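You operate a simulated robot arm through the tools that you are given. There is no shell and no other tool.

You run a simulated two-armed robot. Do the job below in one go: nothing can be reset, and whatever is moved stays where it is left.

JOB
Take the small green collar and leave it on the white board. Fetch the small carton labelled "hooks" from the wooden table with the long grey block and set it on the bench above the drawer. Take the small black ring and leave it on top of the white carton on the top of the grey bench. Fetch the small orange ring and set it on the yellow board. Take the orange filter on the top of the grey bench and put it away on the top of the grey steel table. Turn the water knob to 3. Put the purple knob cap on the table top next to the stand. Fetch the thick purple ring and set it on the top of tank fifty-seven beside its raised block. The order is free. Set down upright: orange filter, purple knob cap.

Only the result counts: the job must be done as asked and must still hold three seconds after the hand-in. Knocking over, shifting, dropping, spilling or breaking anything else fails it. A push-on lid holds only when it is set on centred and level and pressed home; a screw cap is set on level and turned clockwise until tight.

ROBOT AND FRAMES
Two 7-joint arms with two-finger grippers on one trunk, on a base that drives. Base frame: it is fixed to the floor where the robot stands at the start and does not move with it; the origin is under the middle of the robot, x ahead of it, y to its left, z up. Units: m, rad, N and s.
The left shoulder is at the start at [0.099, 0.216, 1.091], the right one opposite. With the tool pointing down near the work surface each hand reaches from about 0.1 to 0.66 m from the robot's upright axis, wherever it stands, measured 20 degrees to its own side. Places, roughly: bench above the drawer [-0.5, -4.5, 0.7]; orange filter [1, 4.25, 1]; purple knob cap (8x8x8 cm) [-3.8, 7.4, 0.4]; small black ring (6x6x2 cm) [0.6, 3.4, 0.9]; small carton [1, -2.75, 1]; small green collar (5x5x2 cm) [0.6, -0.2, 0.8]; small orange ring (6x6x2 cm) [0.7, 3.9, 0.9]; table top next to the stand [-5, 9.8, 0.8]; thick purple ring (4x4x4 cm) [-4.5, 7.6, 0.8]; top of tank fifty-seven beside its raised block (1 [-3.7, 5.28, 0.32]; top of the grey steel table [-9.3, 9.5, 0.8]; water knob [0.6, 5.9, 0.9]; white board (28x20x1 cm) [-0.1, -4.8, 0.7]; white carton [1, 4, 1]; yellow board (28x20x1 cm) [1, 2.3, 0.9]. Payload 3.18 kg a hand.
Tool frame (each hand has its own): the origin (TCP) lies between the finger pads and is the grasp point; the fingertips stand 0.03 m ahead of it; z points along the fingers, y is the line along which they close. Largest opening 0.144 m; the body of the gripper starts 0.103 m behind the TCP.
Orientation is told as [roll, pitch, yaw] about the base's x, y, z axes, in that order, counted from this pose: with the fingers straight down and closing along the base's y, the tool's x points along the base's -x, its y along +y and its z along -z.

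CONTROLS
- The arms move only by the tool arm_command. It takes "left_rows", "right_rows" or both (then of equal length, played together; a hand with none holds still); each is a list of rows, each a list of 3 entries, a list of its own where there are three numbers: the shift along the base's x, y, z in mm, then the turn, a rotation vector about the base's x, y, z in rad, then the opening, from 0 (shut) to 1 (fully open). In form: [[[dx, dy, dz], [rx, ry, rz], claw], ...]. A call has 1 to 20 rows; each row is the pose to reach, as a shift and turn from the pose commanded when the call began. Each row takes 0.2 s and may step no farther than 0.05 m and 0.15 rad from the row before; otherwise, or with a gripper value out of range, the whole call is refused. A pose out of reach is approached as far as the arm can. The call stops where the force on the tool passes 40 N (or 10 N more than at its start, if that is more) or the arm is blocked; 0.2 s more then pass. Each finger halts on what it meets, pressing with about 27 N; the grip force reading is that of the motor and also rises with nothing between the fingers. The clock runs only during rows and for 0.2 s after the last one: add rows that repeat a pose to give the fingers time. The reply holds the time, the measured pose of the TCP, the force on the tool along the base axes, the opening and the grip force, in the units named above and with some noise, with the torque about the TCP (base axes, N m) and any sound that the robot's microphone picked up.
- Cameras (640 x 400 px; columns grow to the right, rows downward): "scene" is now at [0.1948, -0.0312, 1.2691]; the picture's right is [-0.38, -0.93, 0.00], its down [-0.65, 0.27, -0.71] and it looks along [0.66, -0.27, -0.70] (base axes); focal length 283 px, centre (320, 200). "left" rides on the left gripper at [0.077, -0.016, -0.143] in its tool frame; the picture's right is [0.21, 0.98, 0.00], its down [-0.84, 0.18, -0.51] and it looks along [-0.50, 0.11, 0.86] (tool axes); focal length 218 px, centre (320, 200). "right" rides on the right gripper at [0.076, 0.016, -0.143] in its tool frame; the picture's right is [-0.21, 0.98, 0.00], its down [-0.84, -0.18, -0.51] and it looks along [-0.50, -0.11, 0.86] (tool axes); focal length 218 px, centre (320, 200). There is no depth. A picture from a camera that has moved, and an enlarged one, comes with that camera's place and axes in the base frame and with its lens. The place of the scene camera against the robot may be out by one fixed shift of up to 0.012 m in any direction.
- snapshot(camera): a new picture of that camera. It takes no simulated time.
- raise_lower(by): slides the trunk up (or, below 0, down) by that many m; the arms and the scene camera ride with it, the base frame stays. It gives what a move gives, with no picture.
- base_move(legs): drives the robot by 1 to 6 legs, each [ahead, left, turn to the left] in m, m and rad, along the robot's own axes; the way and the turn of a leg run together, so that a leg with both is an arc; at most 1.5 m and 3.142 rad a leg. The arms and the cameras ride along, it lands a little off, and it stops where it bumps. It gives what a move gives.
- turn_head(pan, tilt): turns the head with the scene camera to pan (to the left, within 1.396 rad either way) and tilt (down, from -0.506 to 1.204), counted from straight ahead of the robot. It gives what a move gives.
- close_up(camera, box): a new picture of the part [left, top, right, bottom] of that camera's present view, enlarged. It takes no simulated time.
- job_done(): hands the job in; it is judged then, once.

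Places have to be worked out from the pictures, the camera data and where the tool is seen. Open the grippers and draw the arms clear of the work before you hand the job in, unless the task says otherwise.

The tools are called after ">>>" as a command line: name --argument value ..., lists and objects as JSON in quotes. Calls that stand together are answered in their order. arm_command: Moves the arms, as the interface text tells. Its arguments: {"type":"object","properties":{"left_rows":{"type":"array"},"right_rows":{"type":"array"}},"required":[]} The other tools are called the same way: raise_lower (by) slides the trunk up or down; base_move (legs) drives the base; turn_head (pan, tilt) turns the head that bears the scene camera; snapshot (camera) takes a picture; close_up (camera, box) takes an enlarged picture of a part of a camera's view; job_done () hands the job in.

At the start:

```text
time: 0.0
left_tcp_pos: [0.4884, 0.0855, 0.9968]
left_orientation: [-0.002, 0.003, 0.004]
left_wrist_force: [0.2, 0.1, 0.2]
left_moment: [-0.02, -0.01, 0.02]
left_opening: 0.1441
left_grip_force: 0.0
right_tcp_pos: [0.3374, -0.2475, 1.0319]
right_orientation: [0.001, 0.001, -0.002]
right_wrist_force: [-0.4, 0.2, -0.5]
right_moment: [-0.01, 0.01, 0.0]
right_opening: 0.1441
right_grip_force: 0.0
trunk travel left (down, up): [-0.175, 0.194]
robot x, y, heading: [-0.0019, 0.0023, 0.002]
head pan, tilt: [-0.387, 0.778]
```

scene: 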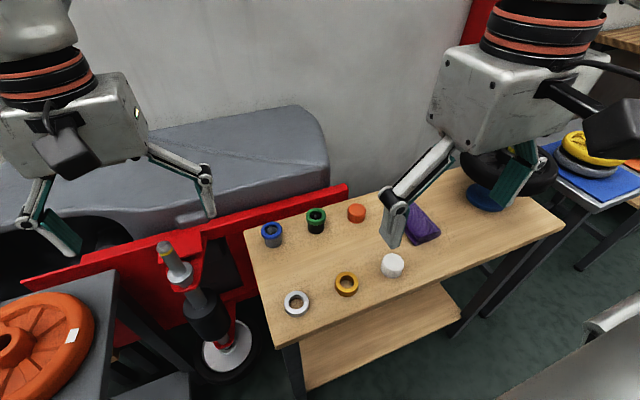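
right: 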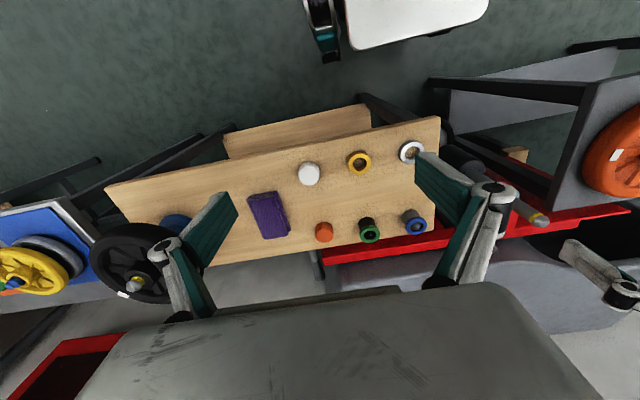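
left: 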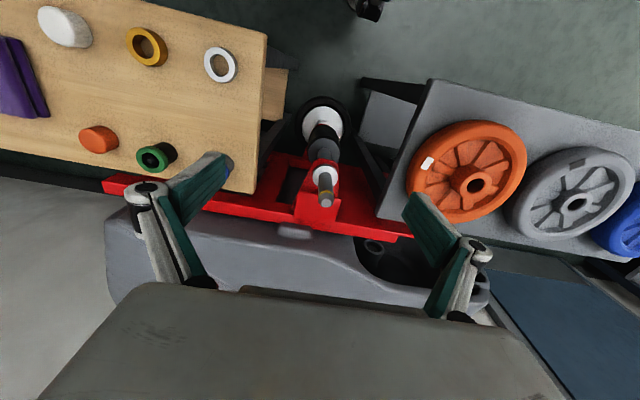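

I'll start by looking at the green collar and its surroundings in enlarged views.

>>> close_up --camera "scene" --box '[240, 180, 440, 320]'

>>> close_up --camera "right" --box '[240, 120, 460, 260]'

```text
2.86 times, centred on (340, 250) of scene
camera zoom: at [0.1948, -0.0312, 1.2691], right [-0.38, -0.93, 0.0], down [-0.65, 0.27, -0.71], along [0.66, -0.27, -0.7], focal length 808 px, centre (263, 57)
```

zoom: 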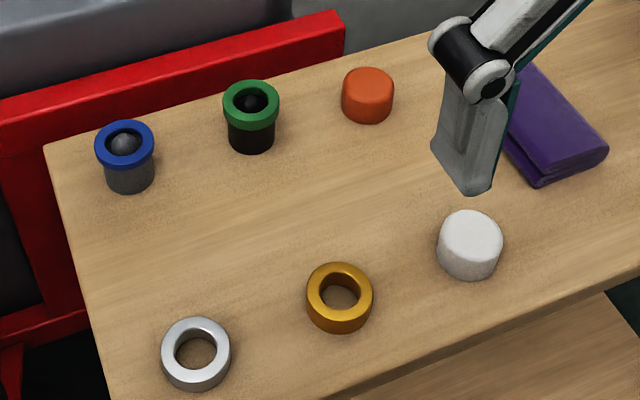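

```text
2.86 times, centred on (350, 190) of right
camera zoom: at [0.2611, -0.2307, 1.1752], right [0.21, 0.98, 0.0], down [0.84, -0.18, 0.51], along [0.5, -0.11, -0.86], focal length 624 px, centre (234, 229)
```

zoom: 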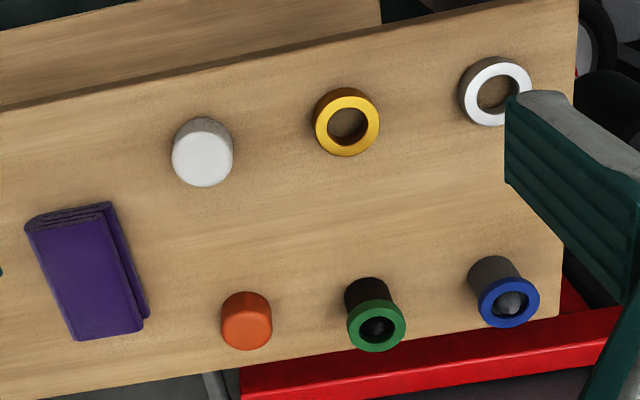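

The triangulation of both views puts the green collar at about [0.60, -0.188, 0.788], sitting on a dark post. I move the right hand above it with a narrowed opening.

>>> arm_command --right_rows '[[[38, 9, 0], [0, 0, 0], 0.6], [[76, 18, -10], [0, 0, 0], 0.6], [[114, 27, -30], [0, 0, 0], 0.6], [[152, 36, -50], [0, 0, 0], 0.6], [[190, 44, -70], [0, 0, 0], 0.6], [[228, 52, -90], [0, 0, 0], 0.6], [[262, 60, -110], [0, 0, 0], 0.6], [[262, 60, -130], [0, 0, 0], 0.6]]'

>>> snapshot --camera "right"

>>> snapshot --camera "scene"

```text
time: 1.8
left_tcp_pos: [0.4885, 0.0857, 0.9972]
left_orientation: [-0.002, 0.001, 0.006]
left_wrist_force: [-1.1, -0.9, 0.0]
left_moment: [-0.04, -0.03, 0.0]
left_opening: 0.1443
left_grip_force: 0.1
right_tcp_pos: [0.6002, -0.1889, 0.9012]
right_orientation: [0.001, 0.002, -0.001]
right_wrist_force: [-0.5, -0.9, 0.5]
right_moment: [-0.02, 0.03, -0.06]
right_opening: 0.0865
right_grip_force: 0.0
trunk travel left (down, up): [-0.175, 0.194]
robot x, y, heading: [0.0037, -0.0036, -0.001]
head pan, tilt: [-0.387, 0.778]
```

```text
taken
camera right: at [0.5235, -0.1718, 1.0441], right [0.21, 0.98, 0.0], down [0.84, -0.18, 0.51], along [0.5, -0.1, -0.86], focal length 218 px, centre (320, 200)
```

right: 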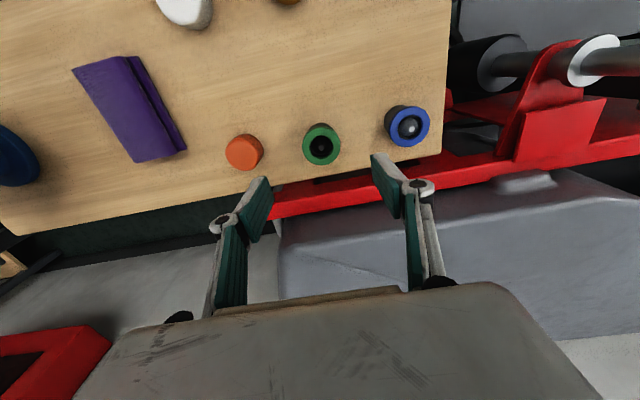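

```text
taken
camera scene: at [0.1948, -0.0315, 1.2691], right [-0.38, -0.93, 0.0], down [-0.65, 0.27, -0.71], along [0.66, -0.27, -0.7], focal length 283 px, centre (320, 200)
```

scene: 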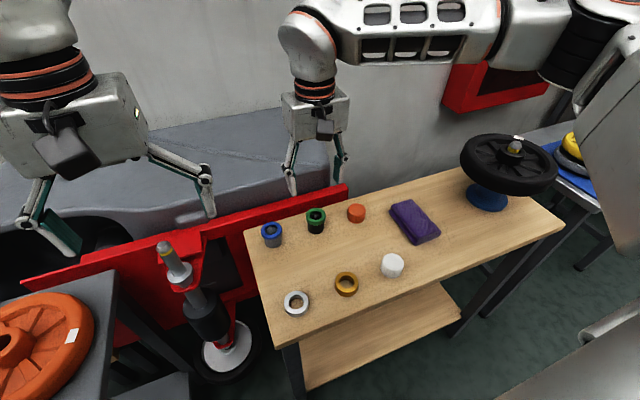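

The collar now sits right below the hand; I enlarge to see what it's sitting on.

>>> close_up --camera "right" --box '[220, 90, 440, 227]'

>>> close_up --camera "scene" --box '[280, 190, 360, 240]'

```text
2.91 times, centred on (330, 158) of right
camera zoom: at [0.5235, -0.1718, 1.0441], right [0.21, 0.98, 0.0], down [0.84, -0.18, 0.51], along [0.5, -0.1, -0.86], focal length 635 px, centre (291, 321)
```

zoom: 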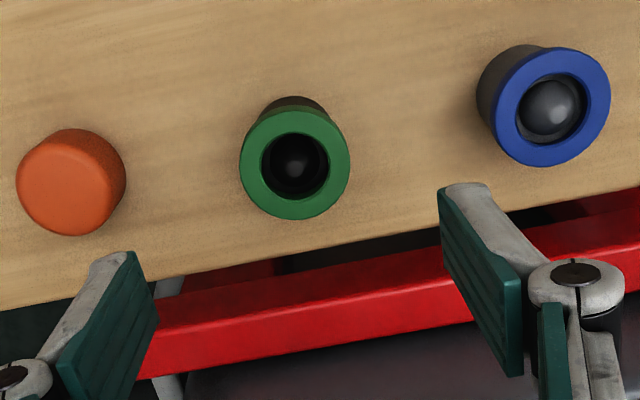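

```text
8.00 times, centred on (320, 215) of scene
camera zoom: at [0.1948, -0.0315, 1.2691], right [-0.38, -0.93, 0.0], down [-0.65, 0.27, -0.71], along [0.66, -0.27, -0.7], focal length 2263 px, centre (320, 80)
```

zoom: 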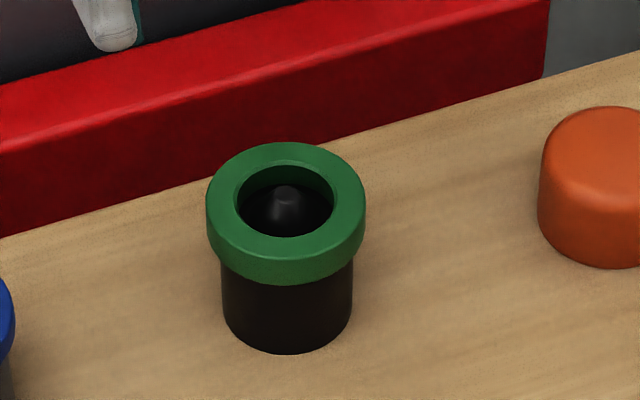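

The collar is about 46 mm across and 10 mm of it shows above the post; centre about [0.599, -0.1845], top near z = 0.79. I lower most of the way and check again.

>>> arm_command --right_rows '[[[-1, 4, -30], [0, 0, 0], 0.6], [[-1, 4, -60], [0, 0, 0], 0.6], [[-1, 4, -60], [0, 0, 0], 0.6]]'

>>> snapshot --camera "right"

>>> close_up --camera "scene" --box '[270, 150, 370, 240]'

```text
time: 2.6
left_tcp_pos: [0.4876, 0.0846, 0.9974]
left_orientation: [-0.003, 0.001, 0.004]
left_wrist_force: [-0.1, 0.3, -0.4]
left_moment: [-0.02, -0.02, 0.01]
left_opening: 0.1442
left_grip_force: 0.1
right_tcp_pos: [0.5996, -0.1847, 0.8415]
right_orientation: [0.001, 0.0, 0.0]
right_wrist_force: [-0.2, -0.4, 0.0]
right_moment: [-0.02, -0.05, 0.01]
right_opening: 0.0865
right_grip_force: 0.0
trunk travel left (down, up): [-0.175, 0.194]
robot x, y, heading: [-0.0023, 0.001, -0.001]
head pan, tilt: [-0.387, 0.778]
```

```text
taken
camera right: at [0.5217, -0.1673, 0.985], right [0.21, 0.98, 0.0], down [0.84, -0.18, 0.51], along [0.5, -0.11, -0.86], focal length 218 px, centre (320, 200)
```

right: 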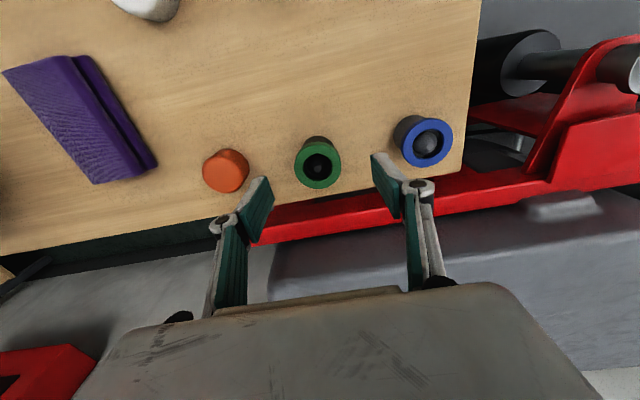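

```text
4.44 times, centred on (320, 195) of scene
camera zoom: at [0.1945, -0.0311, 1.2692], right [-0.38, -0.93, 0.0], down [-0.65, 0.27, -0.71], along [0.66, -0.27, -0.7], focal length 1257 px, centre (320, 222)
```

zoom: 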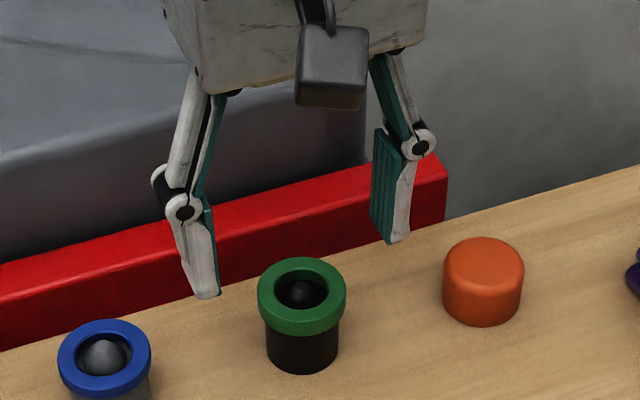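

The hand is centred; I lower 30 mm more and look before closing.

>>> arm_command --right_rows '[[[-1, -1, -15], [0, 0, 0], 0.6], [[-1, -1, -32], [0, 0, 0], 0.6], [[-1, -1, -32], [0, 0, 0], 0.6]]'

>>> close_up --camera "right" --box '[220, 130, 420, 255]'

>>> close_up --camera "scene" --box '[270, 170, 370, 240]'

```text
time: 3.4
left_tcp_pos: [0.4875, 0.0837, 0.9982]
left_orientation: [-0.003, 0.001, 0.004]
left_wrist_force: [-0.4, -0.8, -0.6]
left_moment: [0.01, 0.01, -0.01]
left_opening: 0.144
left_grip_force: 0.1
right_tcp_pos: [0.5961, -0.1855, 0.8095]
right_orientation: [0.0, 0.001, 0.0]
right_wrist_force: [0.1, 0.4, 0.1]
right_moment: [-0.01, -0.01, -0.01]
right_opening: 0.0864
right_grip_force: 0.1
trunk travel left (down, up): [-0.175, 0.194]
robot x, y, heading: [0.0, -0.0049, -0.003]
head pan, tilt: [-0.387, 0.778]
```

```text
3.20 times, centred on (320, 192) of right
camera zoom: at [0.5202, -0.1686, 0.9528], right [0.21, 0.98, 0.0], down [0.84, -0.18, 0.51], along [0.5, -0.11, -0.86], focal length 698 px, centre (320, 224)
```

zoom: 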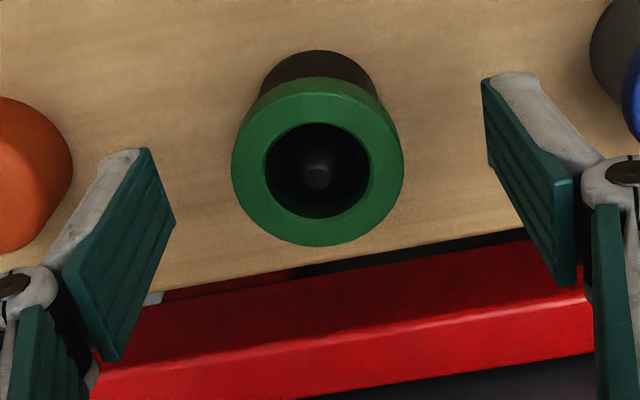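

```text
5.71 times, centred on (320, 205) of scene
camera zoom: at [0.1946, -0.0312, 1.2692], right [-0.38, -0.93, 0.0], down [-0.65, 0.27, -0.71], along [0.66, -0.27, -0.7], focal length 1616 px, centre (320, 171)
```

zoom: 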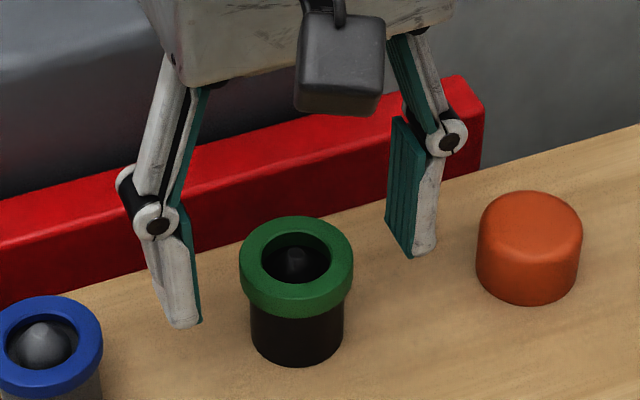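

Both views agree (centre ≈ [0.597, -0.186]); the tips are beside the ring. I lower 4 mm and close.

>>> arm_command --right_rows '[[[1, -1, -4], [0, 0, 0], 0.6], [[1, -1, -4], [0, 0, 0], 0.45], [[1, -1, -4], [0, 0, 0], 0.35], [[1, -1, -4], [0, 0, 0], 0.2], [[1, -1, -4], [0, 0, 0], 0.2]]'

>>> close_up --camera "scene" --box '[270, 170, 370, 240]'

```text
time: 4.6
left_tcp_pos: [0.4874, 0.0848, 0.9971]
left_orientation: [-0.001, 0.002, 0.004]
left_wrist_force: [0.0, 0.0, -0.5]
left_moment: [0.01, 0.02, 0.02]
left_opening: 0.1439
left_grip_force: 0.1
right_tcp_pos: [0.598, -0.1864, 0.8048]
right_orientation: [-0.001, 0.0, -0.001]
right_wrist_force: [0.0, 0.7, 0.2]
right_moment: [0.01, -0.02, 0.04]
right_opening: 0.0449
right_grip_force: 27.1
trunk travel left (down, up): [-0.175, 0.194]
robot x, y, heading: [0.0021, 0.0007, 0.005]
head pan, tilt: [-0.387, 0.778]
```

```text
5.71 times, centred on (320, 205) of scene
camera zoom: at [0.1948, -0.0311, 1.2691], right [-0.38, -0.93, 0.0], down [-0.65, 0.27, -0.71], along [0.66, -0.27, -0.7], focal length 1616 px, centre (320, 171)
```

zoom: 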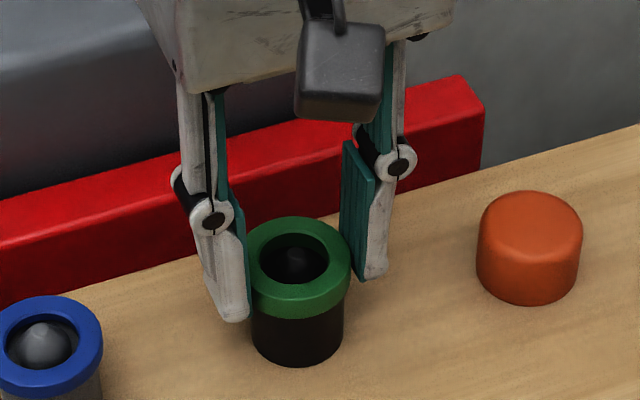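

The ring is held at 45 mm opening. I lift slowly by a few cm and check whether only the collar rises.

>>> arm_command --right_rows '[[[1, -1, 4], [0, 0, 0], 0.2], [[1, -1, 14], [0, 0, 0], 0.2], [[1, -1, 25], [0, 0, 0], 0.2]]'

>>> close_up --camera "scene" --box '[270, 170, 370, 240]'

```text
time: 5.4
left_tcp_pos: [0.4865, 0.0847, 0.9986]
left_orientation: [-0.001, 0.001, 0.004]
left_wrist_force: [0.0, 0.3, -0.5]
left_moment: [0.0, -0.01, 0.04]
left_opening: 0.1441
left_grip_force: 0.2
right_tcp_pos: [0.6002, -0.1862, 0.8318]
right_orientation: [-0.002, 0.0, 0.0]
right_wrist_force: [0.4, 0.3, -0.2]
right_moment: [-0.01, 0.0, 0.0]
right_opening: 0.0451
right_grip_force: 26.9
trunk travel left (down, up): [-0.175, 0.194]
robot x, y, heading: [0.0062, 0.0024, -0.001]
head pan, tilt: [-0.387, 0.778]
```

```text
5.71 times, centred on (320, 205) of scene
camera zoom: at [0.1946, -0.0311, 1.2691], right [-0.38, -0.93, 0.0], down [-0.65, 0.27, -0.71], along [0.66, -0.27, -0.7], focal length 1616 px, centre (320, 171)
```

zoom: 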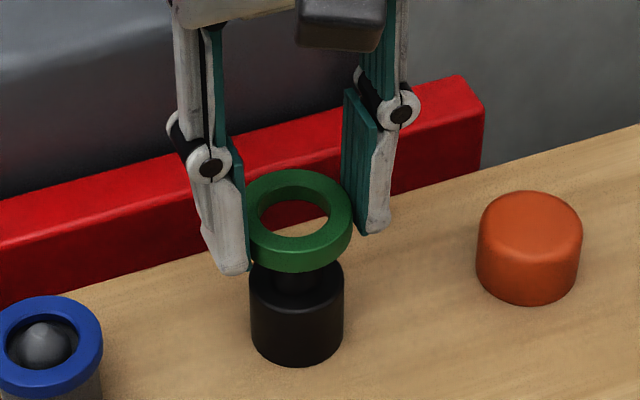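

Only the collar rises; the post stays. I lift further and pull the hand back to its carrying place.

>>> arm_command --right_rows '[[[0, 0, 40], [0, 0, 0], 0.2], [[0, 0, 85], [0, 0, 0], 0.2], [[-20, 0, 125], [0, 0, 0], 0.2], [[-60, -10, 150], [0, 0, 0], 0.2], [[-100, -20, 175], [0, 0, 0], 0.2], [[-140, -30, 200], [0, 0, 0], 0.2], [[-180, -45, 210], [0, 0, 0], 0.2], [[-225, -60, 210], [0, 0, 0], 0.2], [[-260, -60, 210], [0, 0, 0], 0.2], [[-260, -60, 210], [0, 0, 0], 0.2]]'

>>> turn_head --pan -1.2 --tilt 0.45

>>> snapshot --camera "scene"

>>> snapshot --camera "right"

```text
time: 7.6
left_tcp_pos: [0.4874, 0.0835, 0.9961]
left_orientation: [-0.002, 0.001, 0.004]
left_wrist_force: [-0.1, -0.4, -0.1]
left_moment: [-0.03, -0.03, 0.02]
left_opening: 0.144
left_grip_force: 0.1
right_tcp_pos: [0.3412, -0.2458, 1.0388]
right_orientation: [-0.001, 0.001, 0.0]
right_wrist_force: [0.7, -0.7, -0.6]
right_moment: [0.04, -0.03, -0.02]
right_opening: 0.0446
right_grip_force: 26.5
trunk travel left (down, up): [-0.175, 0.194]
robot x, y, heading: [-0.001, -0.0009, 0.001]
head pan, tilt: [-0.387, 0.778]
```

```text
time: 8.7
left_tcp_pos: [0.488, 0.0846, 0.9972]
left_orientation: [-0.001, 0.0, 0.004]
left_wrist_force: [0.0, 0.2, -1.1]
left_moment: [-0.03, -0.01, 0.03]
left_opening: 0.1441
left_grip_force: 0.1
right_tcp_pos: [0.3415, -0.2457, 1.0394]
right_orientation: [0.002, 0.0, 0.001]
right_wrist_force: [0.1, -0.3, -2.4]
right_moment: [0.0, -0.02, 0.0]
right_opening: 0.0445
right_grip_force: 27.3
trunk travel left (down, up): [-0.175, 0.194]
robot x, y, heading: [0.0009, -0.0016, 0.003]
head pan, tilt: [-1.201, 0.45]
```

```text
taken
camera scene: at [0.1526, -0.086, 1.2978], right [-0.93, -0.36, 0.0], down [-0.16, 0.41, -0.9], along [0.33, -0.84, -0.44], focal length 283 px, centre (320, 200)
```

scene: 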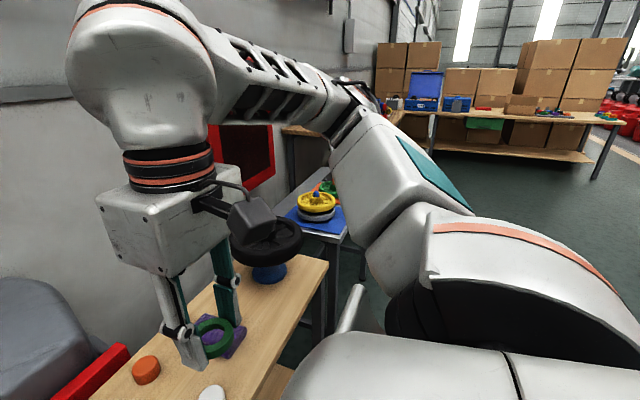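

```text
taken
camera right: at [0.2644, -0.2289, 1.1834], right [0.21, 0.98, 0.0], down [0.84, -0.18, 0.51], along [0.5, -0.11, -0.86], focal length 218 px, centre (320, 200)
```

right: 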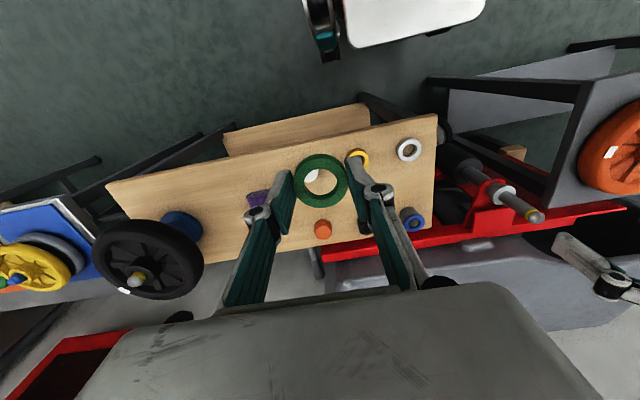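

The collar is held well. I pull the left hand in to a mirrored carrying place and look to the left and right for free floor.

>>> arm_command --left_rows '[[[-40, 40, 10], [0, 0, 0], 0.5], [[-80, 80, 20], [0, 0, 0], 0.5], [[-115, 120, 30], [0, 0, 0], 0.5], [[-150, 160, 40], [0, 0, 0], 0.5], [[-150, 160, 40], [0, 0, 0], 0.5]]'

>>> turn_head --pan 1.35 --tilt 0.3

>>> snapshot --camera "scene"

>>> turn_head --pan -1.396 --tilt 0.3

>>> snapshot --camera "scene"

```text
refused: row 1 steps farther than a row can; nothing moved
```

```text
time: 11.0
left_tcp_pos: [0.4877, 0.0848, 0.9968]
left_orientation: [-0.004, 0.002, 0.002]
left_wrist_force: [0.0, 0.3, 0.7]
left_moment: [0.0, -0.01, -0.02]
left_opening: 0.1438
left_grip_force: 0.1
right_tcp_pos: [0.3412, -0.2446, 1.04]
right_orientation: [-0.002, 0.002, -0.001]
right_wrist_force: [0.6, -0.5, -0.8]
right_moment: [-0.03, -0.01, 0.04]
right_opening: 0.0446
right_grip_force: 26.9
trunk travel left (down, up): [-0.175, 0.194]
robot x, y, heading: [0.0029, 0.0002, -0.002]
head pan, tilt: [1.349, 0.3]
```

```text
taken
camera scene: at [0.1398, 0.0907, 1.3118], right [0.98, -0.22, 0.0], down [-0.07, -0.29, -0.96], along [0.21, 0.93, -0.3], focal length 283 px, centre (320, 200)
```

scene: 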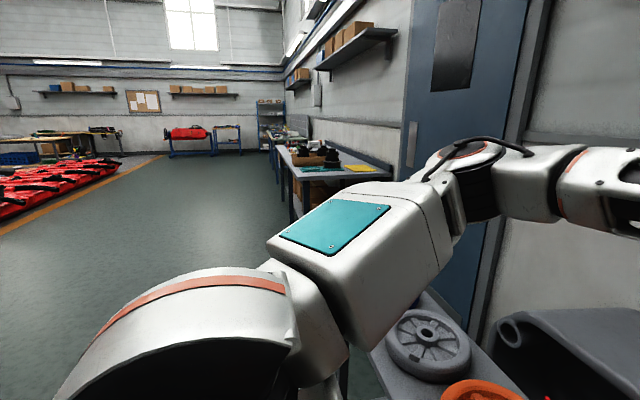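

```text
time: 13.5
left_tcp_pos: [0.4884, 0.0842, 0.997]
left_orientation: [-0.003, 0.003, 0.005]
left_wrist_force: [-0.7, -0.4, -0.6]
left_moment: [-0.02, -0.01, -0.03]
left_opening: 0.1438
left_grip_force: 0.0
right_tcp_pos: [0.3401, -0.2458, 1.04]
right_orientation: [0.0, 0.001, 0.0]
right_wrist_force: [-0.1, 0.4, -0.9]
right_moment: [-0.02, 0.04, 0.03]
right_opening: 0.0448
right_grip_force: 26.9
trunk travel left (down, up): [-0.175, 0.194]
robot x, y, heading: [0.0007, 0.0012, -0.002]
head pan, tilt: [-1.396, 0.3]
```

```text
taken
camera scene: at [0.1355, -0.0923, 1.3118], right [-0.98, -0.17, 0.0], down [-0.05, 0.29, -0.96], along [0.17, -0.94, -0.3], focal length 283 px, centre (320, 200)
```

scene: 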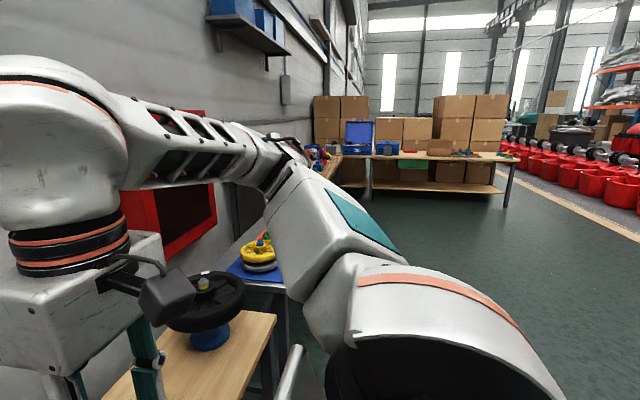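

There's clear floor to the south up to the far bench, and behind as well. I tuck the left hand with smaller steps, then back off.

>>> arm_command --left_rows '[[[-30, 33, 8], [0, 0, 0], 0.5], [[-60, 65, 16], [0, 0, 0], 0.5], [[-90, 98, 24], [0, 0, 0], 0.5], [[-120, 130, 32], [0, 0, 0], 0.5], [[-150, 160, 40], [0, 0, 0], 0.5], [[-150, 160, 40], [0, 0, 0], 0.5]]'

>>> base_move --legs '[[-0.4, 0, 0], [0, 0, -1.2]]'

>>> turn_head --pan 0 --tilt 0.35

>>> snapshot --camera "scene"

```text
time: 14.9
left_tcp_pos: [0.3373, 0.2445, 1.0383]
left_orientation: [-0.002, 0.001, 0.002]
left_wrist_force: [0.8, -0.4, -0.3]
left_moment: [0.04, 0.02, -0.02]
left_opening: 0.072
left_grip_force: 0.0
right_tcp_pos: [0.3412, -0.2457, 1.0386]
right_orientation: [0.001, 0.001, -0.001]
right_wrist_force: [-0.5, 0.1, -0.1]
right_moment: [0.04, 0.03, 0.02]
right_opening: 0.045
right_grip_force: 27.4
trunk travel left (down, up): [-0.175, 0.194]
robot x, y, heading: [-0.0021, -0.0021, 0.001]
head pan, tilt: [-1.396, 0.3]
```

```text
time: 20.3
left_tcp_pos: [-0.0429, -0.2193, 1.0386]
left_orientation: [-0.002, 0.001, -1.172]
left_wrist_force: [0.4, 0.3, 0.1]
left_moment: [0.03, 0.0, 0.01]
left_opening: 0.072
left_grip_force: 0.0
right_tcp_pos: [-0.4943, -0.4129, 1.0406]
right_orientation: [0.0, -0.001, -1.174]
right_wrist_force: [-1.1, 0.0, -1.5]
right_moment: [0.0, -0.02, -0.01]
right_opening: 0.0449
right_grip_force: 26.8
trunk travel left (down, up): [-0.175, 0.194]
robot x, y, heading: [-0.3999, -0.0033, -1.171]
head pan, tilt: [-1.396, 0.3]
```

```text
time: 21.8
left_tcp_pos: [-0.0431, -0.2186, 1.0378]
left_orientation: [-0.003, 0.001, -1.172]
left_wrist_force: [0.4, 0.1, 0.3]
left_moment: [-0.02, 0.0, 0.01]
left_opening: 0.0717
left_grip_force: 0.1
right_tcp_pos: [-0.4941, -0.4122, 1.0402]
right_orientation: [0.001, 0.001, -1.171]
right_wrist_force: [-0.1, 0.1, -0.8]
right_moment: [0.0, -0.03, -0.01]
right_opening: 0.0449
right_grip_force: 27.3
trunk travel left (down, up): [-0.175, 0.194]
robot x, y, heading: [-0.4, 0.0, -1.17]
head pan, tilt: [0.0, 0.351]
```

```text
taken
camera scene: at [-0.3166, -0.1972, 1.307], right [-0.92, -0.39, 0.0], down [-0.13, 0.32, -0.94], along [0.36, -0.87, -0.34], focal length 283 px, centre (320, 200)
```

scene: 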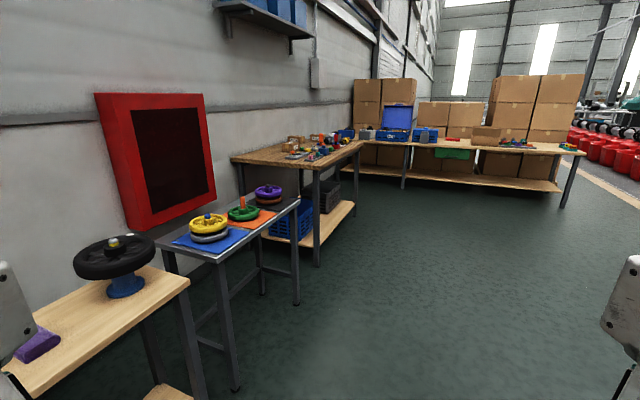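

The way is clear. I zoom in on the wooden table and the far bench before driving.

>>> close_up --camera "scene" --box '[220, 100, 380, 200]'

>>> close_up --camera "scene" --box '[340, 90, 600, 220]'

```text
4.00 times, centred on (300, 150) of scene
camera zoom: at [-0.3166, -0.1972, 1.307], right [-0.92, -0.39, 0.0], down [-0.13, 0.32, -0.94], along [0.36, -0.87, -0.34], focal length 1131 px, centre (400, 400)
```

zoom: 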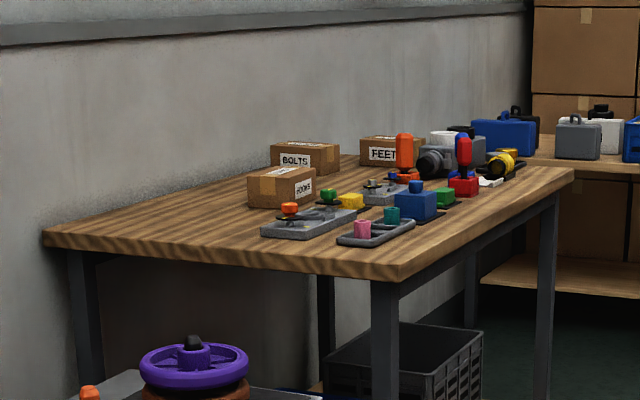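

```text
2.46 times, centred on (470, 155) of scene
camera zoom: at [-0.3166, -0.1972, 1.307], right [-0.92, -0.39, 0.0], down [-0.13, 0.32, -0.94], along [0.36, -0.87, -0.34], focal length 696 px, centre (-49, 311)
```

zoom: 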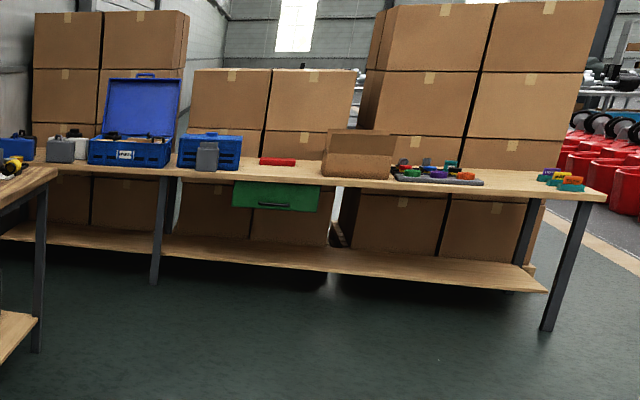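

The front carton on the wooden table reads "HOOKS". I drive along the aisle to stand before that table.

>>> base_move --legs '[[0, 0, -0.4], [1.2, 0, 0], [1.1, 0, 0], [0, 0, 1.57]]'

>>> turn_head --pan 0 --tilt 0.4

>>> snapshot --camera "scene"

```text
time: 38.2
left_tcp_pos: [-0.0735, -2.0811, 1.0378]
left_orientation: [-0.002, 0.002, -0.037]
left_wrist_force: [0.9, 0.6, 0.1]
left_moment: [-0.05, 0.0, 0.0]
left_opening: 0.072
left_grip_force: 0.0
right_tcp_pos: [-0.0895, -2.5706, 1.04]
right_orientation: [0.0, 0.003, -0.038]
right_wrist_force: [-0.1, -0.6, -1.6]
right_moment: [-0.04, 0.01, -0.02]
right_opening: 0.0451
right_grip_force: 27.3
trunk travel left (down, up): [-0.175, 0.194]
robot x, y, heading: [-0.4208, -2.313, -0.039]
head pan, tilt: [0.0, 0.351]
```

```text
time: 38.8
left_tcp_pos: [-0.0739, -2.0807, 1.0369]
left_orientation: [-0.002, 0.001, -0.037]
left_wrist_force: [0.3, 0.1, 0.5]
left_moment: [-0.02, 0.01, -0.02]
left_opening: 0.072
left_grip_force: 0.0
right_tcp_pos: [-0.0904, -2.5704, 1.0389]
right_orientation: [0.002, 0.002, -0.039]
right_wrist_force: [-0.8, 0.1, -1.1]
right_moment: [-0.01, 0.03, -0.01]
right_opening: 0.0449
right_grip_force: 26.7
trunk travel left (down, up): [-0.175, 0.194]
robot x, y, heading: [-0.4193, -2.3134, -0.041]
head pan, tilt: [0.0, 0.4]
```

```text
taken
camera scene: at [-0.2091, -2.3202, 1.3025], right [-0.04, -1.0, 0.0], down [-0.39, 0.02, -0.92], along [0.92, -0.04, -0.39], focal length 283 px, centre (320, 200)
```

scene: 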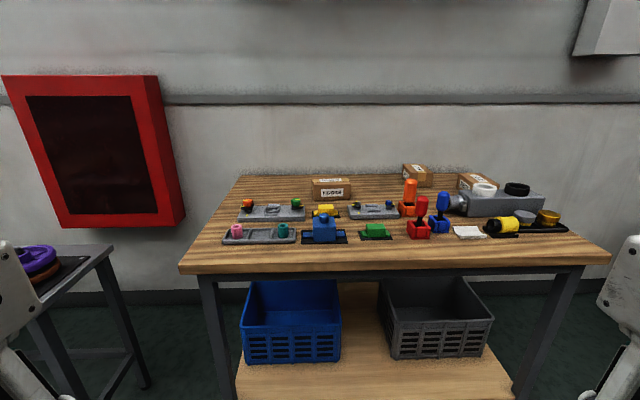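

>>> close_up --camera "scene" --box '[200, 140, 400, 265]'

>>> close_up --camera "scene" --box '[380, 140, 620, 290]'

```text
3.20 times, centred on (300, 202) of scene
camera zoom: at [-0.2091, -2.3202, 1.3025], right [-0.04, -1.0, 0.0], down [-0.39, 0.02, -0.92], along [0.92, -0.04, -0.39], focal length 905 px, centre (384, 192)
```

zoom: 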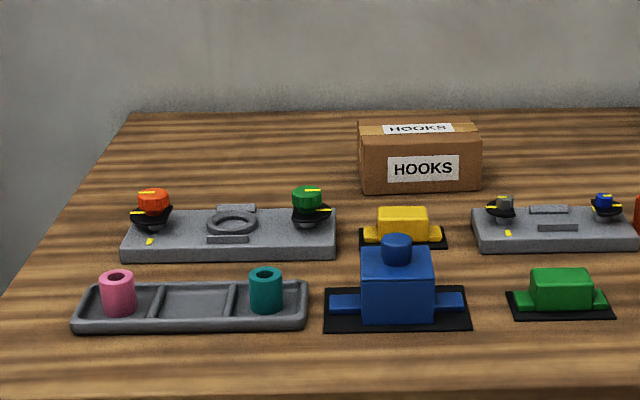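

```text
2.67 times, centred on (500, 215) of scene
camera zoom: at [-0.2091, -2.3202, 1.3025], right [-0.04, -1.0, 0.0], down [-0.39, 0.02, -0.92], along [0.92, -0.04, -0.39], focal length 754 px, centre (-160, 160)
```

zoom: 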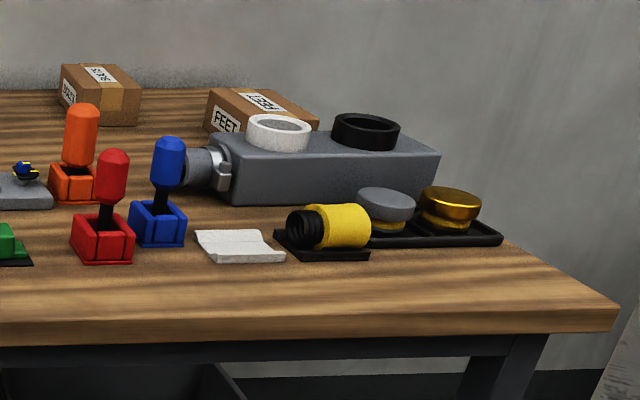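

The HOOKS carton is at about [0.90, -2.42], long side along y (~0.15 m), with the table edge near x = 0.42. I look down to see how close my base can get.

>>> turn_head --pan 0 --tilt 1.2

>>> snapshot --camera "scene"

```text
time: 39.9
left_tcp_pos: [-0.0744, -2.0806, 1.038]
left_orientation: [-0.003, 0.001, -0.037]
left_wrist_force: [0.7, -0.8, 0.2]
left_moment: [-0.02, -0.01, 0.02]
left_opening: 0.0717
left_grip_force: 0.1
right_tcp_pos: [-0.0907, -2.5692, 1.04]
right_orientation: [0.001, 0.001, -0.039]
right_wrist_force: [0.5, 0.6, -0.5]
right_moment: [0.0, 0.0, -0.01]
right_opening: 0.0451
right_grip_force: 26.8
trunk travel left (down, up): [-0.175, 0.194]
robot x, y, heading: [-0.4181, -2.3111, -0.039]
head pan, tilt: [0.0, 1.201]
```

```text
taken
camera scene: at [-0.2458, -2.3187, 1.2397], right [-0.04, -1.0, 0.0], down [-0.93, 0.04, -0.36], along [0.36, -0.01, -0.93], focal length 283 px, centre (320, 200)
```

scene: 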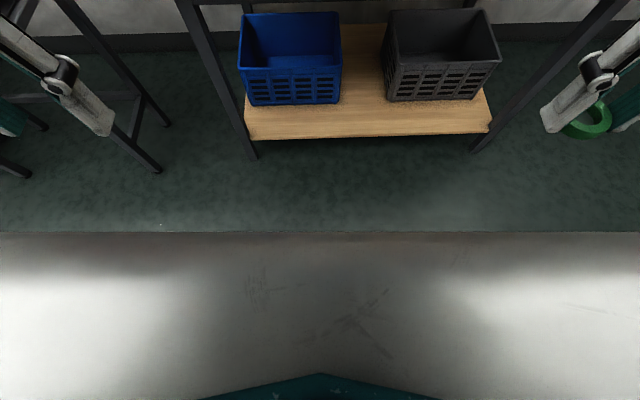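

The chest hides the base here, so I check it with the wrist cameras.

>>> snapshot --camera "right"

>>> snapshot --camera "left"

```text
taken
camera right: at [-0.1657, -2.5506, 1.1834], right [0.25, 0.97, 0.0], down [0.84, -0.21, 0.51], along [0.49, -0.12, -0.86], focal length 218 px, centre (320, 200)
```

right: 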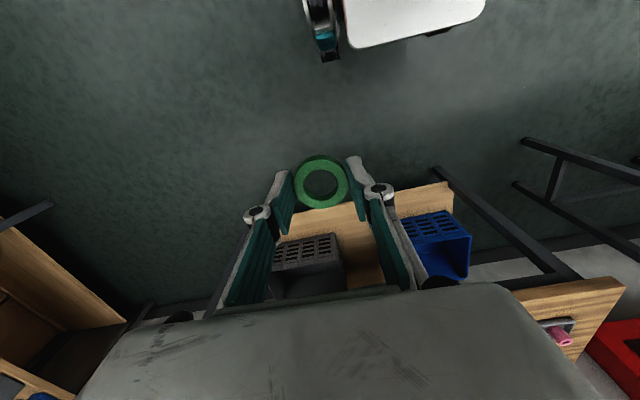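

```text
taken
camera left: at [-0.1509, -2.0949, 1.1809], right [-0.17, 0.98, 0.0], down [0.85, 0.15, 0.51], along [0.5, 0.09, -0.86], focal length 218 px, centre (320, 200)
```

left: 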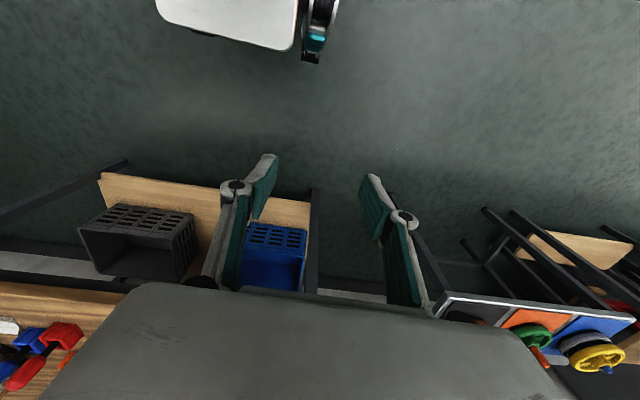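

The base front is about 0.25 m ahead of the axis, so the carton will be a long reach. I test in free air how far the left hand gets with the tool turned 90° (closing along x).

>>> arm_command --left_rows '[[[35, 0, 0], [0, 0, -0.14], 0.8], [[70, 0, 0], [0, 0, -0.28], 0.8], [[105, 0, 0], [0, 0, -0.42], 0.8], [[140, 0, 0], [0, 0, -0.56], 0.8], [[175, 0, 0], [0, 0, -0.7], 0.8], [[210, 0, 0], [0, 0, -0.84], 0.8], [[245, 0, 0], [0, 0, -0.98], 0.8], [[280, 0, 0], [0, 0, -1.12], 0.8], [[315, 0, 0], [0, 0, -1.26], 0.8], [[350, 0, 0], [0, 0, -1.4], 0.8], [[385, 0, 0], [0, 0, -1.53], 0.8], [[420, 0, 0], [0, 0, -1.53], 0.8], [[440, 0, 0], [0, 0, -1.53], 0.8]]'

```text
time: 42.7
left_tcp_pos: [0.1259, -2.1417, 0.8887]
left_orientation: [0.359, -0.184, -1.361]
left_wrist_force: [-0.4, -0.5, 0.6]
left_moment: [0.03, 0.02, 0.02]
left_opening: 0.1153
left_grip_force: 0.1
left hand out of reach, approached as far as the arm can: row 3, 4, 5, 6, 7, 8, 9, 10, 11, 12, 13
right_tcp_pos: [-0.0892, -2.5708, 1.0392]
right_orientation: [0.0, 0.002, -0.04]
right_wrist_force: [-0.5, -0.1, -1.5]
right_moment: [0.0, -0.03, 0.01]
right_opening: 0.0448
right_grip_force: 26.9
trunk travel left (down, up): [-0.175, 0.194]
robot x, y, heading: [-0.4184, -2.3084, -0.035]
head pan, tilt: [0.0, 1.201]
```

The yaw to the right seems limited. I check where the arm settles with a zero shift.

>>> arm_command --left_rows '[[[0, 0, 0], [0, 0, 0], 0.8]]'

```text
time: 43.1
left_tcp_pos: [0.1249, -2.1436, 0.8879]
left_orientation: [0.359, -0.182, -1.361]
left_wrist_force: [-0.5, 0.5, -0.1]
left_moment: [0.02, 0.03, 0.0]
left_opening: 0.1153
left_grip_force: 0.1
right_tcp_pos: [-0.0895, -2.5704, 1.0401]
right_orientation: [0.0, 0.0, -0.037]
right_wrist_force: [0.0, -0.2, -0.6]
right_moment: [0.03, 0.02, -0.03]
right_opening: 0.045
right_grip_force: 27.1
trunk travel left (down, up): [-0.175, 0.194]
robot x, y, heading: [-0.4195, -2.3073, -0.042]
head pan, tilt: [0.0, 1.201]
```

The command base resets to the reached pose. The high hand was probably the limit, so I bring the left hand back and raise the trunk for this higher table.

>>> arm_command --left_rows '[[[-20, 6, 15], [-0.017, 0.04, 0.127], 0.8], [[-40, 12, 30], [-0.034, 0.079, 0.255], 0.8], [[-60, 19, 45], [-0.05, 0.119, 0.382], 0.8], [[-80, 25, 60], [-0.067, 0.159, 0.509], 0.8], [[-100, 31, 75], [-0.084, 0.198, 0.637], 0.8], [[-120, 37, 90], [-0.101, 0.238, 0.764], 0.8], [[-140, 43, 105], [-0.118, 0.278, 0.891], 0.8], [[-160, 50, 120], [-0.135, 0.317, 1.019], 0.8], [[-180, 56, 135], [-0.151, 0.357, 1.146], 0.8], [[-199, 62, 150], [-0.168, 0.397, 1.273], 0.8]]'

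>>> raise_lower --by 0.16

```text
time: 45.3
left_tcp_pos: [-0.0803, -2.0723, 1.0287]
left_orientation: [0.001, 0.0, -0.033]
left_wrist_force: [-0.5, -0.3, -0.2]
left_moment: [0.0, 0.02, 0.03]
left_opening: 0.1154
left_grip_force: 0.0
right_tcp_pos: [-0.0916, -2.57, 1.0395]
right_orientation: [0.0, -0.001, -0.039]
right_wrist_force: [0.7, 0.7, -1.8]
right_moment: [-0.01, 0.03, 0.02]
right_opening: 0.0449
right_grip_force: 27.1
trunk travel left (down, up): [-0.175, 0.194]
robot x, y, heading: [-0.4192, -2.3118, -0.039]
head pan, tilt: [0.0, 1.201]
```

```text
time: 47.2
left_tcp_pos: [-0.0794, -2.0732, 1.1883]
left_orientation: [0.0, 0.002, -0.037]
left_wrist_force: [-0.1, -0.3, 0.0]
left_moment: [-0.02, 0.01, -0.04]
left_opening: 0.1155
left_grip_force: 0.0
right_tcp_pos: [-0.0897, -2.5705, 1.1989]
right_orientation: [0.0, 0.002, -0.038]
right_wrist_force: [-0.2, -0.1, -0.3]
right_moment: [0.02, 0.02, -0.02]
right_opening: 0.0448
right_grip_force: 27.0
trunk travel left (down, up): [-0.335, 0.034]
robot x, y, heading: [-0.419, -2.3126, -0.04]
head pan, tilt: [0.0, 1.201]
```

Test again with the trunk up: lower the left hand, yaw it, then extend forward in free air.

>>> arm_command --left_rows '[[[0, 0, -22], [0, 0, -0.14], 0.8], [[0, 0, -44], [0, 0, -0.28], 0.8], [[0, 0, -66], [0, 0, -0.42], 0.8], [[0, 0, -88], [0, 0, -0.56], 0.8], [[0, 0, -110], [0, 0, -0.7], 0.8], [[0, 0, -132], [0, 0, -0.84], 0.8], [[0, 0, -154], [0, 0, -0.98], 0.8], [[0, 0, -176], [0, 0, -1.12], 0.8], [[0, 0, -198], [0, 0, -1.26], 0.8], [[0, 0, -220], [0, 0, -1.4], 0.8], [[0, 0, -240], [0, 0, -1.53], 0.8], [[45, 0, -240], [0, 0, -1.53], 0.8], [[90, 0, -240], [0, 0, -1.53], 0.8], [[135, 0, -240], [0, 0, -1.53], 0.8], [[180, 0, -240], [0, 0, -1.53], 0.8], [[225, 0, -240], [0, 0, -1.53], 0.8], [[270, 0, -240], [0, 0, -1.53], 0.8], [[315, 0, -240], [0, 0, -1.53], 0.8], [[360, 0, -240], [0, 0, -1.53], 0.8], [[400, 0, -240], [0, 0, -1.53], 0.8]]'

```text
time: 51.4
left_tcp_pos: [0.069, -2.1788, 0.8333]
left_orientation: [0.171, -0.042, -1.499]
left_wrist_force: [1.0, 0.3, -0.1]
left_moment: [-0.03, 0.17, -0.01]
left_opening: 0.1154
left_grip_force: 0.0
left hand out of reach, approached as far as the arm can: row 6, 7, 8, 9, 10, 11, 12, 13, 14, 15, 16, 17, 18, 19, 20
right_tcp_pos: [-0.0864, -2.5689, 1.1988]
right_orientation: [-0.003, 0.006, -0.039]
right_wrist_force: [1.6, 0.5, -1.1]
right_moment: [-0.1, 0.15, -0.03]
right_opening: 0.0449
right_grip_force: 27.0
trunk travel left (down, up): [-0.335, 0.034]
robot x, y, heading: [-0.4184, -2.312, -0.038]
head pan, tilt: [0.0, 1.201]
```

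The left hand can't yaw clockwise that far. I bring it back to straight and will try the other way.

>>> arm_command --left_rows '[[[-11, 9, 11], [-0.009, 0.015, 0.132], 0.8], [[-22, 18, 21], [-0.019, 0.03, 0.264], 0.8], [[-32, 27, 32], [-0.028, 0.044, 0.397], 0.8], [[-43, 36, 43], [-0.037, 0.059, 0.529], 0.8], [[-54, 45, 53], [-0.047, 0.074, 0.661], 0.8], [[-65, 54, 64], [-0.056, 0.089, 0.793], 0.8], [[-76, 63, 74], [-0.065, 0.104, 0.926], 0.8], [[-87, 72, 85], [-0.075, 0.119, 1.058], 0.8], [[-97, 81, 96], [-0.084, 0.133, 1.19], 0.8], [[-108, 90, 106], [-0.093, 0.148, 1.322], 0.8], [[-119, 99, 117], [-0.103, 0.163, 1.4545], 0.8], [[-119, 99, 117], [-0.103, 0.163, 1.4545], 0.8]]'

>>> arm_command --left_rows '[[[0, 0, 0], [0, 0, 0.14], 0.8], [[0, 0, 0], [0, 0, 0.28], 0.8], [[0, 0, 0], [0, 0, 0.42], 0.8], [[0, 0, 0], [0, 0, 0.56], 0.8], [[0, 0, 0], [0, 0, 0.7], 0.8], [[0, 0, 0], [0, 0, 0.84], 0.8], [[0, 0, 0], [0, 0, 0.98], 0.8], [[0, 0, 0], [0, 0, 1.12], 0.8], [[0, 0, 0], [0, 0, 1.26], 0.8], [[0, 0, 0], [0, 0, 1.4], 0.8], [[0, 0, 0], [0, 0, 1.53], 0.8], [[45, 0, 0], [0, 0, 1.53], 0.8], [[90, 0, 0], [0, 0, 1.53], 0.8], [[135, 0, 0], [0, 0, 1.53], 0.8], [[180, 0, 0], [0, 0, 1.53], 0.8], [[225, 0, 0], [0, 0, 1.53], 0.8], [[270, 0, 0], [0, 0, 1.53], 0.8], [[315, 0, 0], [0, 0, 1.53], 0.8], [[360, 0, 0], [0, 0, 1.53], 0.8]]'

```text
time: 54.0
left_tcp_pos: [-0.0552, -2.0715, 0.9626]
left_orientation: [0.004, 0.004, -0.036]
left_wrist_force: [-0.2, 0.8, 0.5]
left_moment: [0.01, 0.0, -0.02]
left_opening: 0.1149
left_grip_force: 0.2
right_tcp_pos: [-0.0891, -2.5711, 1.2]
right_orientation: [0.0, 0.001, -0.039]
right_wrist_force: [1.0, 0.7, -1.7]
right_moment: [-0.02, -0.01, -0.02]
right_opening: 0.0447
right_grip_force: 26.2
trunk travel left (down, up): [-0.335, 0.034]
robot x, y, heading: [-0.4224, -2.3078, -0.041]
head pan, tilt: [0.0, 1.201]
```

```text
time: 58.0
left_tcp_pos: [0.3048, -2.0755, 0.962]
left_orientation: [0.005, 0.004, 1.489]
left_wrist_force: [0.0, 0.2, -1.0]
left_moment: [0.04, 0.06, 0.02]
left_opening: 0.1154
left_grip_force: 0.0
right_tcp_pos: [-0.0895, -2.5718, 1.1993]
right_orientation: [0.002, 0.001, -0.038]
right_wrist_force: [0.8, 0.1, -1.4]
right_moment: [0.05, 0.04, -0.01]
right_opening: 0.0448
right_grip_force: 26.9
trunk travel left (down, up): [-0.335, 0.034]
robot x, y, heading: [-0.4235, -2.3116, -0.037]
head pan, tilt: [0.0, 1.201]
```

Counter-clockwise yaw works, and the reach is already 0.73 m ahead. I test a bit further.

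>>> arm_command --left_rows '[[[30, 0, 0], [0, 0, 0.04], 0.8], [[60, 0, 0], [0, 0, 0.08], 0.8]]'

>>> turn_head --pan 0 --tilt 0.7

>>> snapshot --camera "scene"

>>> snapshot --camera "left"

```text
time: 58.6
left_tcp_pos: [0.3376, -2.0813, 0.9719]
left_orientation: [0.004, 0.003, 1.559]
left_wrist_force: [0.2, 1.1, 0.9]
left_moment: [-0.07, -0.07, 0.01]
left_opening: 0.1152
left_grip_force: 0.0
left hand out of reach, approached as far as the arm can: row 2
right_tcp_pos: [-0.0914, -2.5697, 1.2008]
right_orientation: [-0.002, 0.0, -0.038]
right_wrist_force: [-0.7, 0.9, -1.9]
right_moment: [-0.1, -0.04, -0.02]
right_opening: 0.0447
right_grip_force: 26.5
trunk travel left (down, up): [-0.335, 0.034]
robot x, y, heading: [-0.4228, -2.3124, -0.036]
head pan, tilt: [0.0, 1.201]
```

```text
time: 59.5
left_tcp_pos: [0.3387, -2.0829, 0.9699]
left_orientation: [0.005, 0.005, 1.56]
left_wrist_force: [0.3, 0.3, 0.5]
left_moment: [0.01, -0.02, 0.01]
left_opening: 0.1152
left_grip_force: 0.0
right_tcp_pos: [-0.089, -2.5702, 1.1994]
right_orientation: [0.0, 0.001, -0.038]
right_wrist_force: [0.4, 1.0, -1.0]
right_moment: [-0.03, -0.01, -0.03]
right_opening: 0.0448
right_grip_force: 26.8
trunk travel left (down, up): [-0.335, 0.034]
robot x, y, heading: [-0.4194, -2.3129, -0.041]
head pan, tilt: [0.0, 0.7]
```

```text
taken
camera scene: at [-0.2951, -2.3165, 1.4415], right [-0.04, -1.0, 0.0], down [-0.64, 0.03, -0.76], along [0.76, -0.03, -0.64], focal length 283 px, centre (320, 200)
```

scene: 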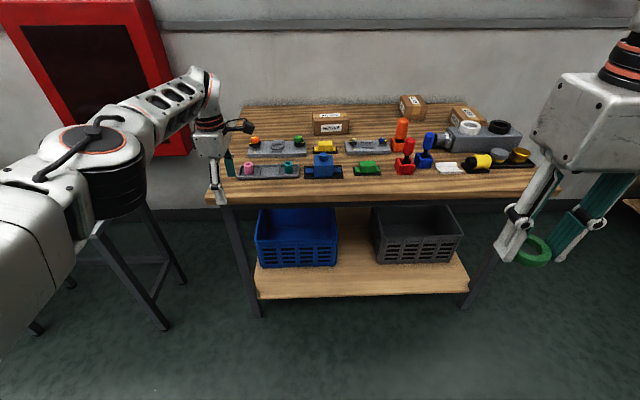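

```text
taken
camera left: at [0.355, -2.1591, 1.1137], right [-0.98, -0.2, 0.0], down [-0.17, 0.85, 0.51], along [-0.1, 0.5, -0.86], focal length 218 px, centre (320, 200)
```

left: 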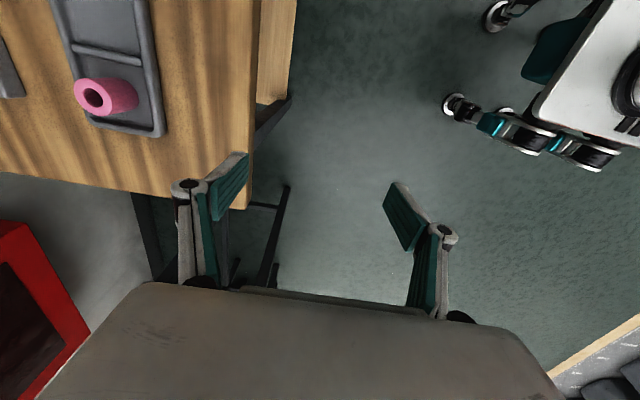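

I can reach about 0.75 m ahead of the axis. I measure the carton again from this higher viewpoint.

>>> close_up --camera "scene" --box '[280, 90, 380, 190]'

```text
4.00 times, centred on (330, 140) of scene
camera zoom: at [-0.2951, -2.3165, 1.4415], right [-0.04, -1.0, 0.0], down [-0.64, 0.03, -0.76], along [0.76, -0.03, -0.64], focal length 1131 px, centre (280, 440)
```

zoom: 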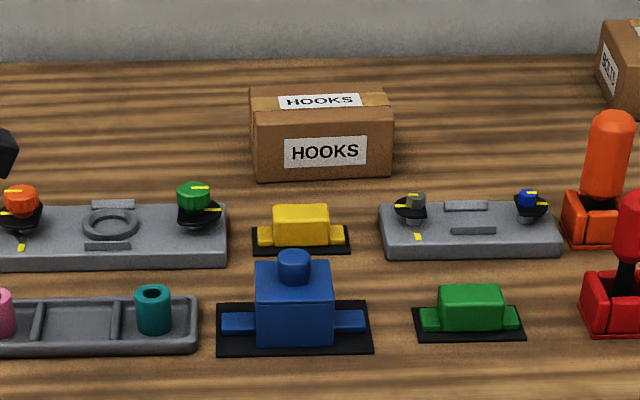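

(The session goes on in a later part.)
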